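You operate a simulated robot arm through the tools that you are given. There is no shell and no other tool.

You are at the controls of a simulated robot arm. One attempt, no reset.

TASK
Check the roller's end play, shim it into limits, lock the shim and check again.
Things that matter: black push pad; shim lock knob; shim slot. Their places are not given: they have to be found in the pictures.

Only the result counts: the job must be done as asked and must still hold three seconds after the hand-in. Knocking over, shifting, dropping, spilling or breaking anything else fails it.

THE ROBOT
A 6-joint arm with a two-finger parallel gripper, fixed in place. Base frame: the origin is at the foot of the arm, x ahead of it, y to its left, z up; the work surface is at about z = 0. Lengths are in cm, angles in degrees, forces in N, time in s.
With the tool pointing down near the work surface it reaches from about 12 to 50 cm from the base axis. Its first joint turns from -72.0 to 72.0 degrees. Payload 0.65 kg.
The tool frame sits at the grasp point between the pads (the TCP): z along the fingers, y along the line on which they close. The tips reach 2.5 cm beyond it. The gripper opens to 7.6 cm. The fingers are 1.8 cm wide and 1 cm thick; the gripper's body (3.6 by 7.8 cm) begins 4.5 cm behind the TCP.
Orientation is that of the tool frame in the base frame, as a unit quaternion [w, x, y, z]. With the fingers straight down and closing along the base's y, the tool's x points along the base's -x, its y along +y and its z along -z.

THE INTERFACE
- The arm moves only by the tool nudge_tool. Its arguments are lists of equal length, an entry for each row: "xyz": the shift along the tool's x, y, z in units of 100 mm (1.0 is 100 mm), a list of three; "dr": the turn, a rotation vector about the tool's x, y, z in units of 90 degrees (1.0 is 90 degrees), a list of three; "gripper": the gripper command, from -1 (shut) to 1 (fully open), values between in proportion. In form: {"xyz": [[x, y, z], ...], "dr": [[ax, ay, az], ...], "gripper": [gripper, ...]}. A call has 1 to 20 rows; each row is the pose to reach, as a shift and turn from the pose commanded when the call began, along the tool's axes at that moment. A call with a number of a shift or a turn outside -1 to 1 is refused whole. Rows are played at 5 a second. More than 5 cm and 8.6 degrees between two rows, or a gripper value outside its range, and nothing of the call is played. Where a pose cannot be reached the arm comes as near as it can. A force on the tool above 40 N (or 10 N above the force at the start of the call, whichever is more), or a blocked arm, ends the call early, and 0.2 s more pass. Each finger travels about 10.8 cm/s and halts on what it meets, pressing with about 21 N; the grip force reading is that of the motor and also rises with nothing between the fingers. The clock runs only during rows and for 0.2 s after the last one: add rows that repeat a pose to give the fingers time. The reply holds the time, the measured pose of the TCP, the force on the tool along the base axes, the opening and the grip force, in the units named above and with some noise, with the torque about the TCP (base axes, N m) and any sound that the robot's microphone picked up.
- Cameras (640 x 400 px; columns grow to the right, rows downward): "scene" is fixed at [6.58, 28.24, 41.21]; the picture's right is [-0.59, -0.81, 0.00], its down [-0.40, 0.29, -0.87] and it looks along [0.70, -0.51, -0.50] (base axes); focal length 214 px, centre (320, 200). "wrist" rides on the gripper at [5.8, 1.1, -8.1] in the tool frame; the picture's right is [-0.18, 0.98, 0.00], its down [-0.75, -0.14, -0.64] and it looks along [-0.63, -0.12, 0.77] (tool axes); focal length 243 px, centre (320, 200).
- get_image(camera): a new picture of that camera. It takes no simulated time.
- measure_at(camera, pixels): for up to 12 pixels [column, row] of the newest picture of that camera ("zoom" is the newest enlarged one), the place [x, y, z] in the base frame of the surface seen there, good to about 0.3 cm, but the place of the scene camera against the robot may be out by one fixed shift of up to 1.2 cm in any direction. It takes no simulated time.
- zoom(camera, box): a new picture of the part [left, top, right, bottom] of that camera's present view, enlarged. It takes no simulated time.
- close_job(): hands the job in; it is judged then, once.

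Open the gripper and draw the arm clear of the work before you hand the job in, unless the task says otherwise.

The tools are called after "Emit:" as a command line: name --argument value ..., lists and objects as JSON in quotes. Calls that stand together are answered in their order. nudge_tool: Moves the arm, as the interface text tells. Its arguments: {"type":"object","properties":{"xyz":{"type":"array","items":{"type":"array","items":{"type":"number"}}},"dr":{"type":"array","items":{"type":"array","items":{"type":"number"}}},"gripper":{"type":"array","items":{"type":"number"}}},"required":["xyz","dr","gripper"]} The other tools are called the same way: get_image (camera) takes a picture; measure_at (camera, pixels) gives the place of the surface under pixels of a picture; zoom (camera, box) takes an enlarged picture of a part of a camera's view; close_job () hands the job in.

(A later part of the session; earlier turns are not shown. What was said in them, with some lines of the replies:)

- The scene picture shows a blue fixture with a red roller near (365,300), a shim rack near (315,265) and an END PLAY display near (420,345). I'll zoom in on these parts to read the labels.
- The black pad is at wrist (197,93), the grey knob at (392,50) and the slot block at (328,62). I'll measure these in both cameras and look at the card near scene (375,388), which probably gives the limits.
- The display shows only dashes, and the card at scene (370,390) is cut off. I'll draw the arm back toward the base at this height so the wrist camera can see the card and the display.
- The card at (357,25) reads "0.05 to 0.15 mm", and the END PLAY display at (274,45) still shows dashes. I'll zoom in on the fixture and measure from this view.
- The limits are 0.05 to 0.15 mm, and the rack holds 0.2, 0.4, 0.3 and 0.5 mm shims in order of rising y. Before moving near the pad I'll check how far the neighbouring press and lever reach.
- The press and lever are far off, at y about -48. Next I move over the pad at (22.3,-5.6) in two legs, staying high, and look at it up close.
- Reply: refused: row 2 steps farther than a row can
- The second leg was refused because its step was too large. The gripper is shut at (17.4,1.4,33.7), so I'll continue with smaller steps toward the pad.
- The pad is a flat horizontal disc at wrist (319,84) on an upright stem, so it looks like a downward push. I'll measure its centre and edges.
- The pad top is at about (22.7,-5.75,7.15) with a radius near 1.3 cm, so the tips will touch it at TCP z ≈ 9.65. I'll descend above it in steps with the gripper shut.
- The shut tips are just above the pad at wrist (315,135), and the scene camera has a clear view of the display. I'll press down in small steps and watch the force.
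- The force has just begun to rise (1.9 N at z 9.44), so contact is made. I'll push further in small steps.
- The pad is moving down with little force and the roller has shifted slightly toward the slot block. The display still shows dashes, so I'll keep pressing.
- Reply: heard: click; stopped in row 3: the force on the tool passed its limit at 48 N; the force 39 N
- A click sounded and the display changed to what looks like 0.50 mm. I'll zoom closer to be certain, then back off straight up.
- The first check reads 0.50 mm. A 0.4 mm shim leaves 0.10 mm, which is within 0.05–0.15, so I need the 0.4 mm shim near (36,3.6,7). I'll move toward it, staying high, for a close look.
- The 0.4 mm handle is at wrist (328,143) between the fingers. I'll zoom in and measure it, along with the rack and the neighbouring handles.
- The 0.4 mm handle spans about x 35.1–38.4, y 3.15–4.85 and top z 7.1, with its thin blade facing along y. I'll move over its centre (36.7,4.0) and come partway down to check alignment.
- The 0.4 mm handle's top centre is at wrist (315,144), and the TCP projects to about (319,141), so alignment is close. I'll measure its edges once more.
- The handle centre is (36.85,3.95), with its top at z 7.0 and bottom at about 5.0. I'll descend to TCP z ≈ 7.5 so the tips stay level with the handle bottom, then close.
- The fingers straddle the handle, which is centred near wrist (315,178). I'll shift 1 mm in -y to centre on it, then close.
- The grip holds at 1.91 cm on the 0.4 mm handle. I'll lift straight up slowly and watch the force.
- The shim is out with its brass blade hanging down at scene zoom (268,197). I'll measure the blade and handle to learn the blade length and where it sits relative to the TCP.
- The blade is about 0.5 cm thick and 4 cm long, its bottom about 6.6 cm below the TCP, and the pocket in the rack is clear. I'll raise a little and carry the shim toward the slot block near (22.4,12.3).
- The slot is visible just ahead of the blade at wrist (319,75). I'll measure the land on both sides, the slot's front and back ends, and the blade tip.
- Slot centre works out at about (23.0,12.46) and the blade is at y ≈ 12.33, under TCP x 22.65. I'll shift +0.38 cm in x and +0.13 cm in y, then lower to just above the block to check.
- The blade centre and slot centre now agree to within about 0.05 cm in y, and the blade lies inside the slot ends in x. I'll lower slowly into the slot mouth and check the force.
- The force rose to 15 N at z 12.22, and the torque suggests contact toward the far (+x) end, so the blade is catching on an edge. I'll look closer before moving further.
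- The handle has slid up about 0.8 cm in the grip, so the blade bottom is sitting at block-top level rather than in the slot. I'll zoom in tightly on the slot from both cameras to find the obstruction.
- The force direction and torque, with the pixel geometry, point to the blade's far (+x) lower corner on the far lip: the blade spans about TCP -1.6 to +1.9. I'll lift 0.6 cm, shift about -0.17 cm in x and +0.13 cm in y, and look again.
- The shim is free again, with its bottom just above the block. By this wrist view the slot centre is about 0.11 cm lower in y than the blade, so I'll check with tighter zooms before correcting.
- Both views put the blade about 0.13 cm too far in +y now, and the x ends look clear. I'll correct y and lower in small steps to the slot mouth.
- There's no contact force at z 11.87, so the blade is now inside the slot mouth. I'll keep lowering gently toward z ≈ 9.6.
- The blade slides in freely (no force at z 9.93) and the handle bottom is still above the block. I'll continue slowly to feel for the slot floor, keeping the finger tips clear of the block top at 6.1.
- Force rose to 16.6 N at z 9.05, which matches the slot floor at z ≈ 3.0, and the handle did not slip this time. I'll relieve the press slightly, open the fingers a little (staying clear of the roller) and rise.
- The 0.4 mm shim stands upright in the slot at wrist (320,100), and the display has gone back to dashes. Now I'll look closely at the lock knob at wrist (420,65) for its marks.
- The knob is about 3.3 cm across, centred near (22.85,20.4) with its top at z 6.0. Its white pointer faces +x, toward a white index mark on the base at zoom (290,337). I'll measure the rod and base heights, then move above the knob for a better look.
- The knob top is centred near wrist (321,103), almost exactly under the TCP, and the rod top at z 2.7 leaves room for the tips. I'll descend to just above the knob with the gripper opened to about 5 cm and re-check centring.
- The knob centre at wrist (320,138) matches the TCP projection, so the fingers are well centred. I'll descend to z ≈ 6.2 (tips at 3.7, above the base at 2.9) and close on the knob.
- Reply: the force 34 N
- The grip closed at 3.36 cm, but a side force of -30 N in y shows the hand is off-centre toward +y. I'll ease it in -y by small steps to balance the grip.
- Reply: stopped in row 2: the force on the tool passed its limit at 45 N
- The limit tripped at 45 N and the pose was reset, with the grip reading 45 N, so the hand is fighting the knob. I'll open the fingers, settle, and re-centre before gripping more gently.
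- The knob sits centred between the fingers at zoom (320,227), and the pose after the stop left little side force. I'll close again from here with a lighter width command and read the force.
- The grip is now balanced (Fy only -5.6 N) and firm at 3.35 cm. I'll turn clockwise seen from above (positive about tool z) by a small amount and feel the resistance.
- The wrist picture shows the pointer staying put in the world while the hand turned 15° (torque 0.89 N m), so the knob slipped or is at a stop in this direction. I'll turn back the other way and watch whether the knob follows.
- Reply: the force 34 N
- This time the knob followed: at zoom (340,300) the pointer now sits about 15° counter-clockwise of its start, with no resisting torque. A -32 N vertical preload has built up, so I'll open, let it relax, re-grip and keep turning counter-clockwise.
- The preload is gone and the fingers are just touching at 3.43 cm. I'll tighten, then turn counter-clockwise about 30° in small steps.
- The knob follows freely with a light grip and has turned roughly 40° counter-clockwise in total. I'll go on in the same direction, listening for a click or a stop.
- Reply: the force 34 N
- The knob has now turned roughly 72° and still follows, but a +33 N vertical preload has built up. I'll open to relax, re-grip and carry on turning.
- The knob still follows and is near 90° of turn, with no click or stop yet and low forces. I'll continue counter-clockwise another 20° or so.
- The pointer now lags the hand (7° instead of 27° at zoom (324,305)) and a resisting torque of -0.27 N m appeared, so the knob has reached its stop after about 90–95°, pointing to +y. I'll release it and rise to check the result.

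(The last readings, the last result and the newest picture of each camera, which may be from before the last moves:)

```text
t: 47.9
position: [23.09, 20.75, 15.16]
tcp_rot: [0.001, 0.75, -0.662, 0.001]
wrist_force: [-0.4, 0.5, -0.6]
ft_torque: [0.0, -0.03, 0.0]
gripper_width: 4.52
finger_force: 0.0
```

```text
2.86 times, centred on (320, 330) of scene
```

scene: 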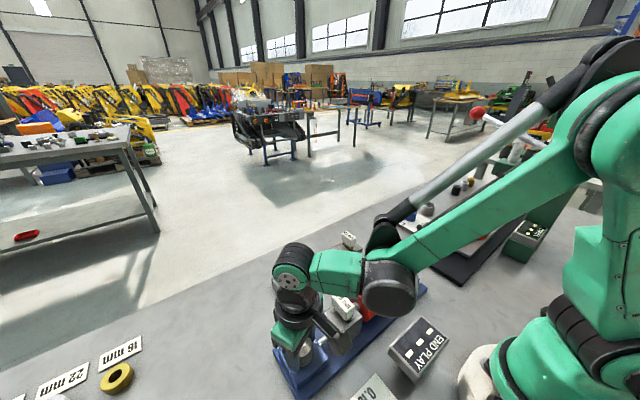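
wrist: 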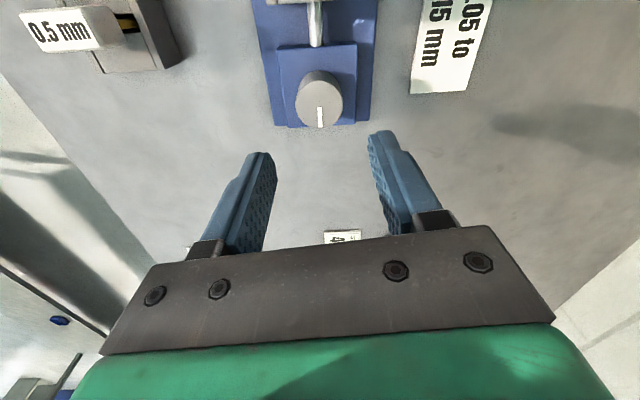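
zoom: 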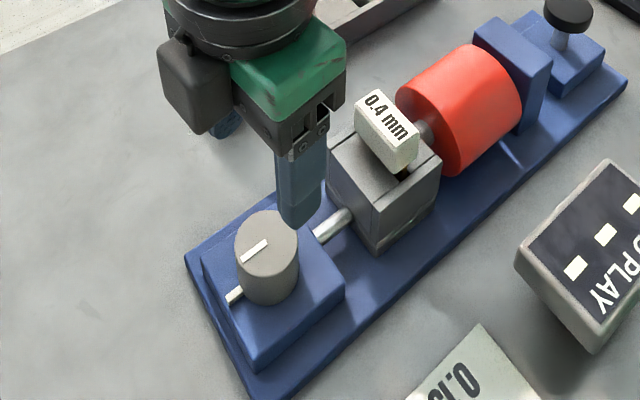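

The knob pointer now faces +y (scene zoom (255,250)), a quarter turn from the start, and the shim stands upright. I'll raise, turn the hand back to its normal orientation and shut the fingers for the second check.

Emit:
nudge_tool --xyz '[[0, 0, -0.1], [0, 0, -0.2], [0, 0, -0.3], [0, 0, -0.3], [0, 0, -0.3], [0, 0, -0.3], [0, 0, -0.3], [0, 0, -0.3], [0, 0, -0.3], [0, 0, -0.3], [0, 0, -0.3], [0, 0, -0.3], [0, 0, -0.3]]' --dr '[[0, 0, 0.085], [0, 0, 0.17], [0, 0, 0.255], [0, 0, 0.34], [0, 0, 0.425], [0, 0, 0.51], [0, 0, 0.595], [0, 0, 0.68], [0, 0, 0.765], [0, 0, 0.85], [0, 0, 0.935], [0, 0, 1.0], [0, 0, 1.0]]' --gripper '[0.2, 0, -0.2, -0.4, -0.6, -0.8, -1, -1, -1, -1, -1, -1, -1]'

Emit:
get_image --camera "wrist"

Emit:
get_image --camera "scene"

```text
t: 50.7
position: [22.92, 20.77, 18.11]
tcp_rot: [0.0, -0.061, 0.998, -0.001]
wrist_force: [0.1, -0.7, -0.1]
ft_torque: [0.0, -0.01, 0.0]
gripper_width: 0.01
finger_force: 21.3
```

```text
taken
```

wrist: 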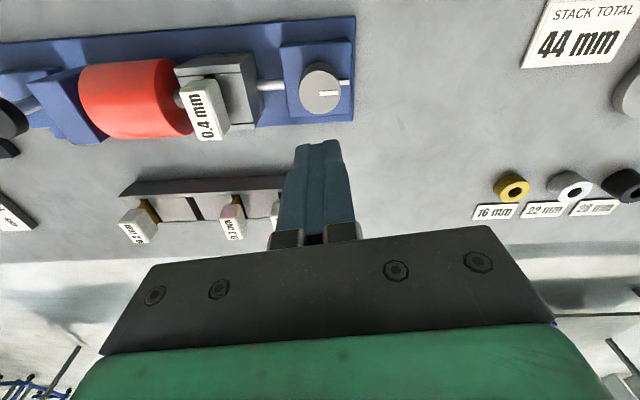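

```text
taken
```

scene: 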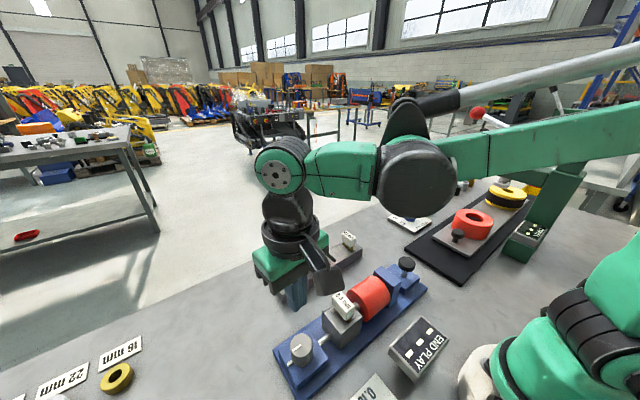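

The hand is back near its normal orientation at z 18. I'll zoom in on the knob and the shim to confirm their state before the second check.

Emit:
zoom --camera "wrist" --box '[160, 20, 360, 150]'

Emit:
zoom --camera "scene" --box '[270, 270, 400, 395]'

```text
3.08 times, centred on (260, 85) of wrist
```

zoom: 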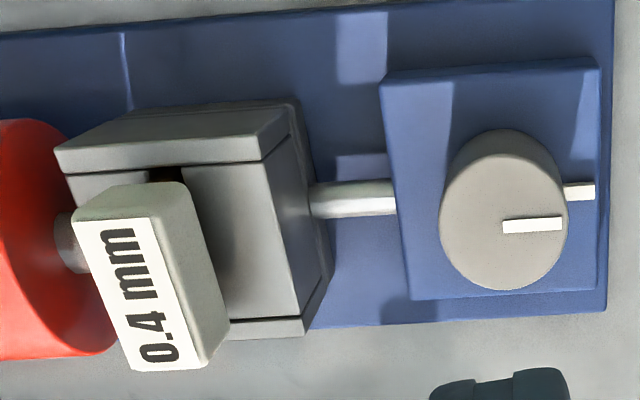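

```text
3.20 times, centred on (335, 332) of scene
```

zoom: 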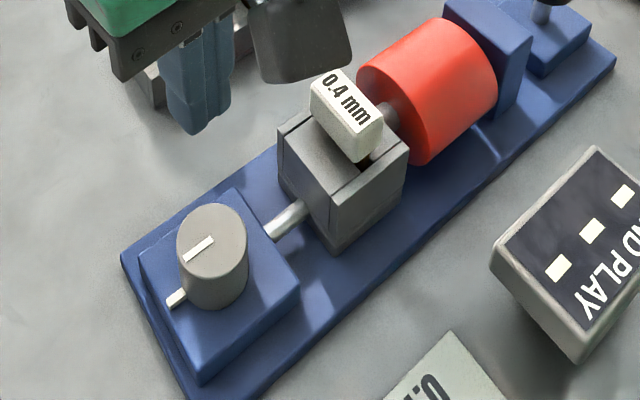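

The pointer lies along +y and the shim is upright in the slot. I'll true up the last 7° of yaw, then travel over to the push pad at this height.

Emit:
nudge_tool --xyz '[[0, 0, 0], [0, 0, 0]]' --dr '[[0, 0, 0.078], [0, 0, 0.078]]' --gripper '[-1, -1]'

Emit:
nudge_tool --xyz '[[0, -0.3, 0], [0, -0.65, 0], [0, -1.0, 0]]' --dr '[[0, 0, 0], [0, 0, 0], [0, 0, 0]]' --gripper '[-1, -1, -1]'

Emit:
nudge_tool --xyz '[[0, -0.35, 0], [0, -0.7, 0], [0, -1.0, 0]]' --dr '[[0, 0, 0], [0, 0, 0], [0, 0, 0]]' --gripper '[-1, -1, -1]'

Emit:
nudge_tool --xyz '[[0, -0.35, 0], [0, -0.63, 0], [0, -0.63, 0]]' --dr '[[0, 0, 0], [0, 0, 0], [0, 0, 0]]' --gripper '[-1, -1, -1]'

Emit:
get_image --camera "wrist"

```text
t: 51.3
position: [22.8, 20.75, 18.12]
tcp_rot: [0.0, 0.0, 1.0, 0.0]
wrist_force: [-0.1, -0.3, 0.0]
ft_torque: [-0.01, -0.02, 0.02]
gripper_width: 0.0
finger_force: 21.1
```

```text
t: 52.1
position: [22.9, 10.62, 18.27]
tcp_rot: [0.001, -0.001, 1.0, -0.001]
wrist_force: [0.3, -0.4, -0.4]
ft_torque: [0.0, 0.02, 0.0]
gripper_width: 0.02
finger_force: 20.9
```

```text
t: 52.9
position: [22.91, 0.63, 18.15]
tcp_rot: [0.001, -0.001, 1.0, -0.001]
wrist_force: [0.4, -0.2, 0.8]
ft_torque: [0.04, 0.03, -0.03]
gripper_width: 0.03
finger_force: 20.9
```

```text
t: 53.7
position: [23.07, -5.34, 18.01]
tcp_rot: [0.001, -0.001, 1.0, -0.002]
wrist_force: [0.1, -0.5, 0.1]
ft_torque: [0.01, -0.03, 0.03]
gripper_width: 0.0
finger_force: 21.5
```

```text
taken
```

wrist: 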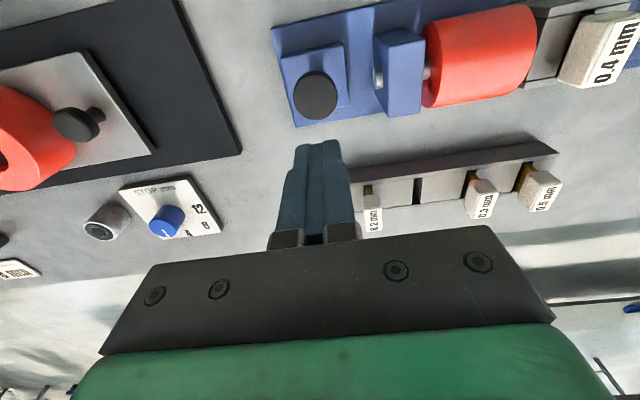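

The shut tips are over the pad, which is centred at wrist (316,96), about 0.2 cm off the TCP projection. I'll correct and descend to just above it.

Emit:
nudge_tool --xyz '[[0.01, -0.01, 0.25], [0.02, -0.02, 0.5], [0.02, -0.02, 0.7], [0.02, -0.02, 0.79], [0.02, -0.02, 0.79]]' --dr '[[0, 0, 0], [0, 0, 0], [0, 0, 0], [0, 0, 0], [0, 0, 0]]' --gripper '[-1, -1, -1, -1, -1]'

Emit:
nudge_tool --xyz '[[0, 0, 0.03], [0, 0, 0.06], [0, 0, 0.09], [0, 0, 0.11], [0, 0, 0.13], [0, 0, 0.14], [0, 0, 0.14]]' --dr '[[0, 0, 0], [0, 0, 0], [0, 0, 0], [0, 0, 0], [0, 0, 0], [0, 0, 0], [0, 0, 0]]' --gripper '[-1, -1, -1, -1, -1, -1, -1]'

Emit:
zoom --camera "scene" --box '[270, 240, 460, 400]'

```text
t: 54.9
position: [22.87, -5.75, 10.19]
tcp_rot: [0.001, -0.001, 1.0, -0.001]
wrist_force: [-0.9, -0.2, 0.5]
ft_torque: [-0.04, -0.01, 0.0]
gripper_width: 0.0
finger_force: 21.2
```

```text
t: 55.9
position: [22.8, -5.74, 9.12]
tcp_rot: [0.0, -0.002, 1.0, -0.001]
wrist_force: [-3.4, 1.7, 37.9]
ft_torque: [0.07, 0.11, 0.07]
gripper_width: 0.02
finger_force: 20.5
stopped in row 4: the force on the tool passed its limit at 48 N (the readings are from after the stop); the commanded pose is now the measured one
```

```text
2.50 times, centred on (365, 320) of scene
```

zoom: 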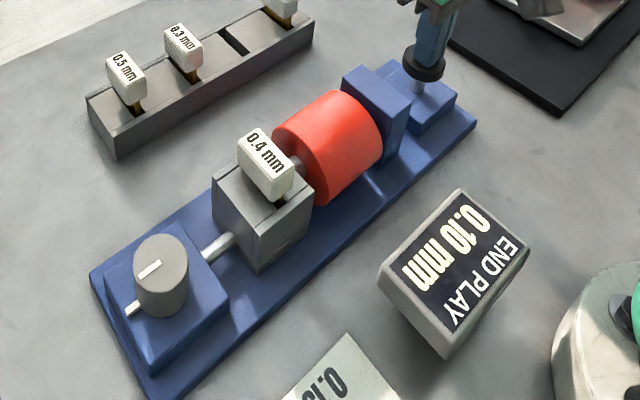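

The pad now stops earlier and the display shows what looks like 0.10 mm. I'll confirm with a tight zoom before letting go.

Emit:
zoom --camera "scene" --box '[395, 310, 445, 360]'

Emit:
zoom --camera "scene" --box '[270, 270, 400, 395]'

```text
8.00 times, centred on (420, 335) of scene
```

zoom: 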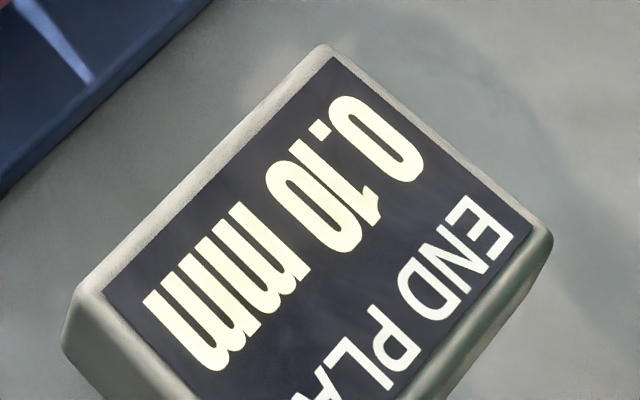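

```text
3.20 times, centred on (335, 332) of scene
```

zoom: 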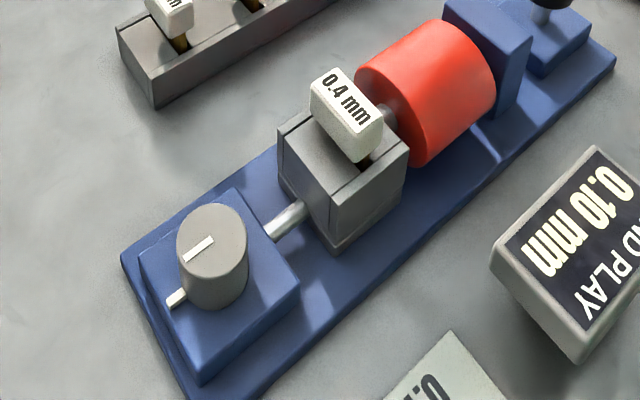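

The display clearly reads 0.10 mm, inside 0.05–0.15, with the shim and the locked knob unchanged. I'll release the pad straight up, open the gripper and draw clear.

Emit:
nudge_tool --xyz '[[0, 0, -0.05], [0, 0, -0.2], [0, 0, -0.5], [0, 0, -0.8], [0, 0, -1.0], [0, 0, -1.0]]' --dr '[[0, 0, 0], [0, 0, 0], [0, 0, 0], [0, 0, 0], [0, 0, 0], [0, 0, 0]]' --gripper '[-1, -1, -1, -1, -0.5, 0]'

Emit:
nudge_tool --xyz '[[0, 0.2, -0.3], [0, 0.4, -0.6], [0, 0.6, -0.9], [0, 0.6, -0.9], [0, 0.6, -0.9]]' --dr '[[0, 0, 0], [0, 0, 0], [0, 0, 0], [0, 0, 0], [0, 0, 0]]' --gripper '[0.5, 1, 1, 1, 1]'

Emit:
get_image --camera "wrist"

Emit:
get_image --camera "scene"

Emit:
zoom --camera "scene" --box '[270, 240, 460, 400]'

```text
t: 57.3
position: [22.78, -5.68, 19.42]
tcp_rot: [0.001, -0.001, 1.0, -0.001]
wrist_force: [0.0, 0.2, -0.2]
ft_torque: [-0.01, 0.02, 0.0]
gripper_width: 3.78
finger_force: 0.2
```

```text
t: 58.5
position: [22.71, 0.47, 28.36]
tcp_rot: [0.0, -0.001, 1.0, 0.0]
wrist_force: [0.1, -0.4, -0.6]
ft_torque: [0.0, -0.02, 0.01]
gripper_width: 7.58
finger_force: 0.1
```

```text
taken
```

wrist: 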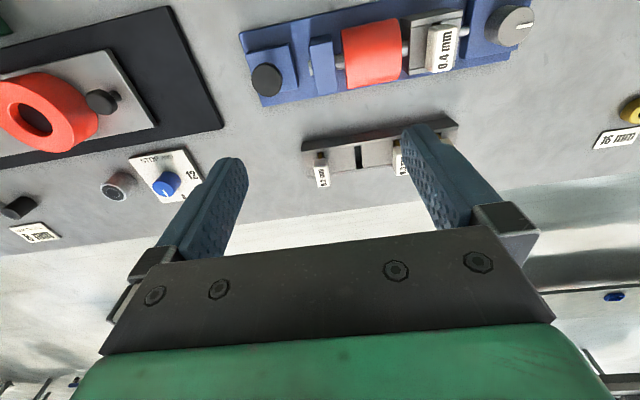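

```text
taken
```

scene: 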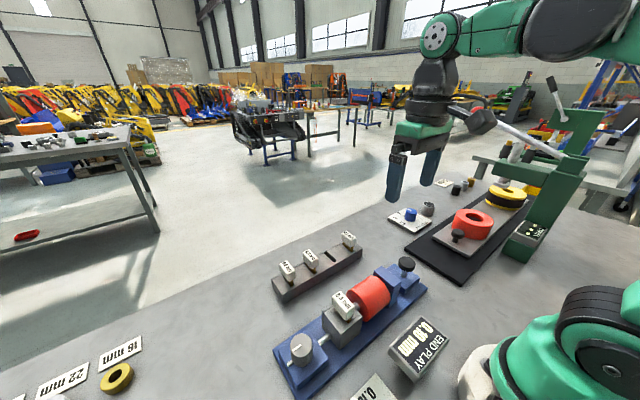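

```text
2.50 times, centred on (365, 320) of scene
```

zoom: 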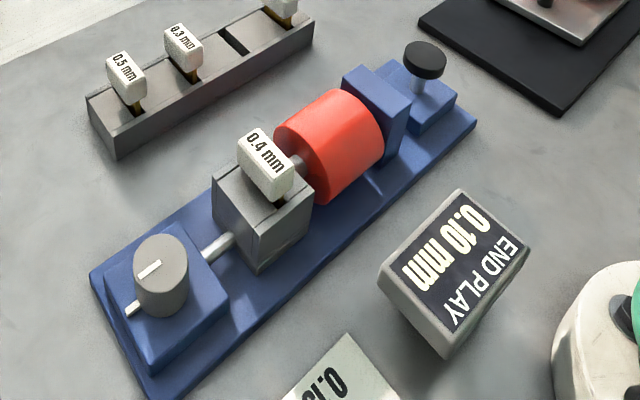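

The arm is clear, the gripper open, and the display still holds 0.10 mm with the pad sprung back up. Before handing in I'll take one last close look at the knob angle and the shim.

Emit:
zoom --camera "wrist" --box '[400, 0, 560, 80]'

Emit:
zoom --camera "scene" --box '[270, 315, 340, 395]'

Emit:
measure_at --camera "scene" --pixels '[[301, 351], [305, 349], [298, 354], [293, 362], [309, 347], [343, 303]]'

```text
4.00 times, centred on (480, 40) of wrist
```

zoom: 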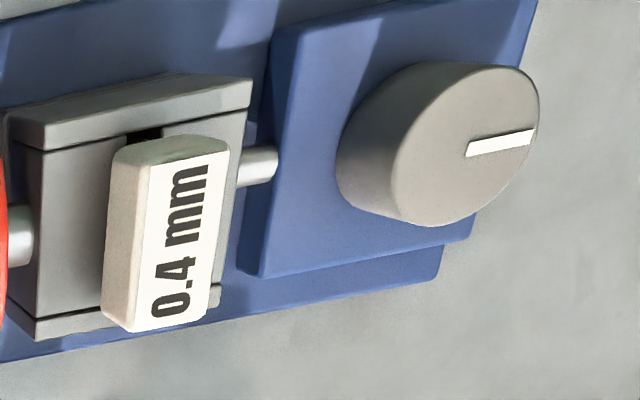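

```text
5.00 times, centred on (305, 355) of scene
```

zoom: 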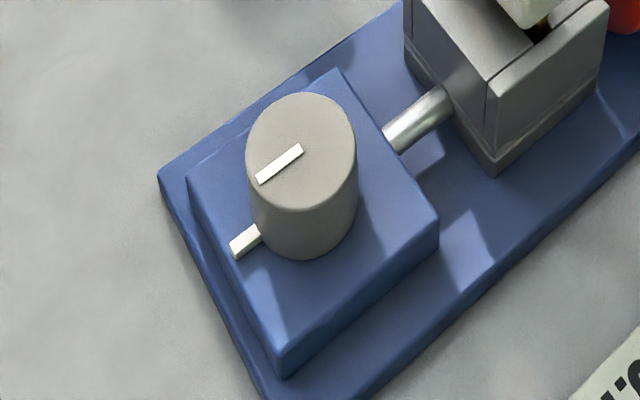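

```text
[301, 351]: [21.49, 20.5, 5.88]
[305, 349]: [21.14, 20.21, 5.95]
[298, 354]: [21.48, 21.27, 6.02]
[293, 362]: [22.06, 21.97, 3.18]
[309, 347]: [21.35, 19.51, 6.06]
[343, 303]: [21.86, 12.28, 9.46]
```

The pointer is parallel to the fixture's length, a full quarter turn. The first check gave a click and the second did not, so I'll repeat the check once, slowly, to be sure it registered; first I return above the pad with the fingers shut.

Emit:
nudge_tool --xyz '[[0, -0.2, 0.3], [0, -0.4, 0.6], [0, -0.61, 0.9], [0, -0.61, 0.95], [0, -0.61, 0.95]]' --dr '[[0, 0, 0], [0, 0, 0], [0, 0, 0], [0, 0, 0], [0, 0, 0]]' --gripper '[0, -1, -1, -1, -1]'

Emit:
nudge_tool --xyz '[[0, 0, 0.3], [0, 0, 0.6], [0, 0, 0.85], [0, 0, 0.87], [0, 0, 0.87]]' --dr '[[0, 0, 0], [0, 0, 0], [0, 0, 0], [0, 0, 0], [0, 0, 0]]' --gripper '[-1, -1, -1, -1, -1]'

Emit:
get_image --camera "wrist"

```text
t: 59.7
position: [23.06, -5.67, 18.87]
tcp_rot: [0.0, -0.001, 1.0, -0.001]
wrist_force: [-0.1, 0.7, -0.9]
ft_torque: [0.02, 0.0, 0.01]
gripper_width: 0.0
finger_force: 20.7
```

```text
t: 60.9
position: [22.8, -5.74, 10.12]
tcp_rot: [0.001, -0.001, 1.0, 0.0]
wrist_force: [-1.2, 0.0, 0.6]
ft_torque: [0.02, 0.0, 0.02]
gripper_width: 0.0
finger_force: 20.8
```

```text
taken
```

wrist: 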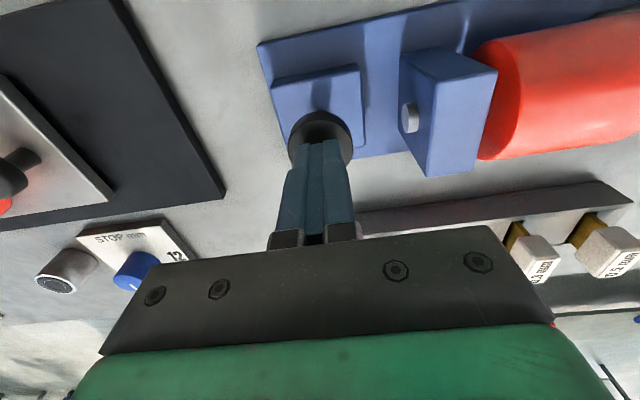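

The tips are centred over the pad at wrist (322,140). I'll press slowly in 1 mm steps and listen.

Emit:
nudge_tool --xyz '[[0, 0, 0.03], [0, 0, 0.05], [0, 0, 0.06], [0, 0, 0.07], [0, 0, 0.08], [0, 0, 0.09], [0, 0, 0.1], [0, 0, 0.11], [0, 0, 0.12]]' --dr '[[0, 0, 0], [0, 0, 0], [0, 0, 0], [0, 0, 0], [0, 0, 0], [0, 0, 0], [0, 0, 0], [0, 0, 0], [0, 0, 0]]' --gripper '[-1, -1, -1, -1, -1, -1, -1, -1, -1]'

Emit:
zoom --camera "scene" --box '[270, 240, 460, 400]'

```text
t: 62.3
position: [22.81, -5.82, 9.43]
tcp_rot: [0.0, -0.001, 1.0, -0.001]
wrist_force: [-3.3, 1.8, 36.1]
ft_torque: [0.04, 0.1, 0.04]
gripper_width: 0.0
finger_force: 21.1
stopped in row 6: the force on the tool passed its limit at 44 N (the readings are from after the stop); the commanded pose is now the measured one
```

```text
2.50 times, centred on (365, 320) of scene
```

zoom: 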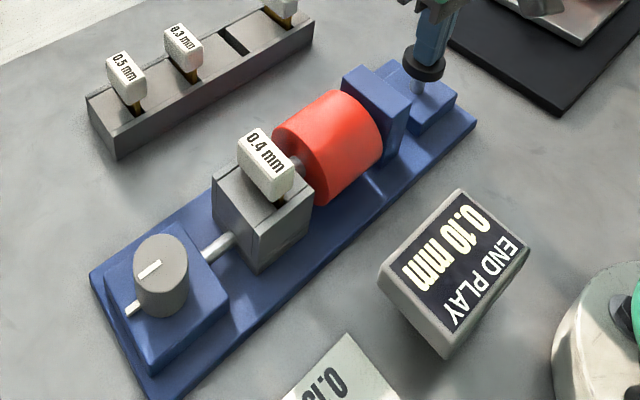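

The repeat check reads 0.10 mm again, with the pad stopping after its short travel as expected. I'll back off straight up, open the gripper and draw the arm clear.

Emit:
nudge_tool --xyz '[[0, 0, -0.05], [0, 0, -0.2], [0, 0, -0.5], [0, 0, -0.8], [0, 0, -1.0], [0, 0, -1.0]]' --dr '[[0, 0, 0], [0, 0, 0], [0, 0, 0], [0, 0, 0], [0, 0, 0], [0, 0, 0]]' --gripper '[-1, -1, -1, -1, -0.5, 0]'

Emit:
nudge_tool --xyz '[[0, 0.2, -0.3], [0, 0.4, -0.6], [0, 0.6, -0.9], [0, 0.6, -0.9], [0, 0.6, -0.9], [0, 0.6, -0.9]]' --dr '[[0, 0, 0], [0, 0, 0], [0, 0, 0], [0, 0, 0], [0, 0, 0], [0, 0, 0]]' --gripper '[0.5, 1, 1, 1, 1, 1]'

Emit:
get_image --camera "scene"

Emit:
zoom --camera "scene" --box '[270, 240, 460, 400]'

```text
t: 63.7
position: [22.95, -5.7, 19.29]
tcp_rot: [0.0, -0.001, 1.0, 0.0]
wrist_force: [-0.1, -0.2, -0.5]
ft_torque: [-0.01, -0.01, 0.0]
gripper_width: 3.83
finger_force: 0.0
```

```text
t: 65.1
position: [22.84, 0.11, 28.35]
tcp_rot: [0.0, -0.001, 1.0, 0.0]
wrist_force: [0.3, 0.9, 0.4]
ft_torque: [0.02, -0.02, 0.0]
gripper_width: 7.61
finger_force: 0.1
```

```text
taken
```

scene: 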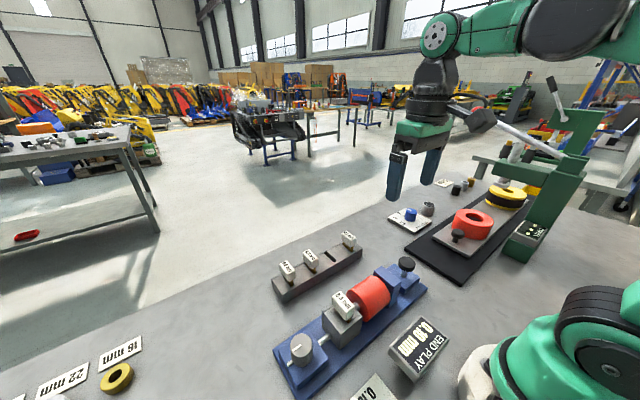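

```text
2.50 times, centred on (365, 320) of scene
```

zoom: 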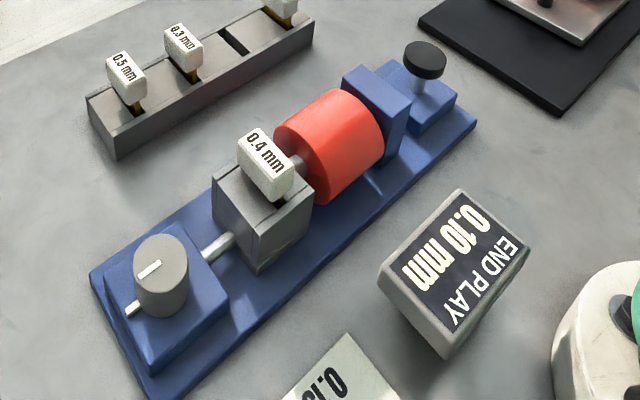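

The 0.4 mm shim is seated, the knob is turned to its stop, and the display at scene (418,345) reads 0.10 mm. The other shims are undisturbed and the arm is clear with the gripper open, so I hand the job in.

Emit:
close_job

```text
The job is handed in.
```

The roller's end play is now 0.10 mm, inside the card's limits of 0.05 to 0.15 mm, and the job is handed in.

- **First check:** pressing the black push pad gave a reading of 0.50 mm.
- **Shim:** I put the 0.4 mm shim in the slot. On the first try the blade caught on the edge of the slot and slid up about 0.7 cm in the grip. I lifted it, re-aligned it, and it went down to the slot floor.
- **Lock:** the shim lock knob would not turn clockwise from its start. It turned counter-clockwise a quarter turn to a stop, and I left it there. I heard no click when it stopped, and I did not pull on the shim to test the lock.
- **Second check:** the display read 0.10 mm. The first check had clicked and this one did not, so I pressed the pad once more and got 0.10 mm again.

The other three shims are still in the rack, and I saw nothing else disturbed. The gripper is open and the arm is clear of the work.
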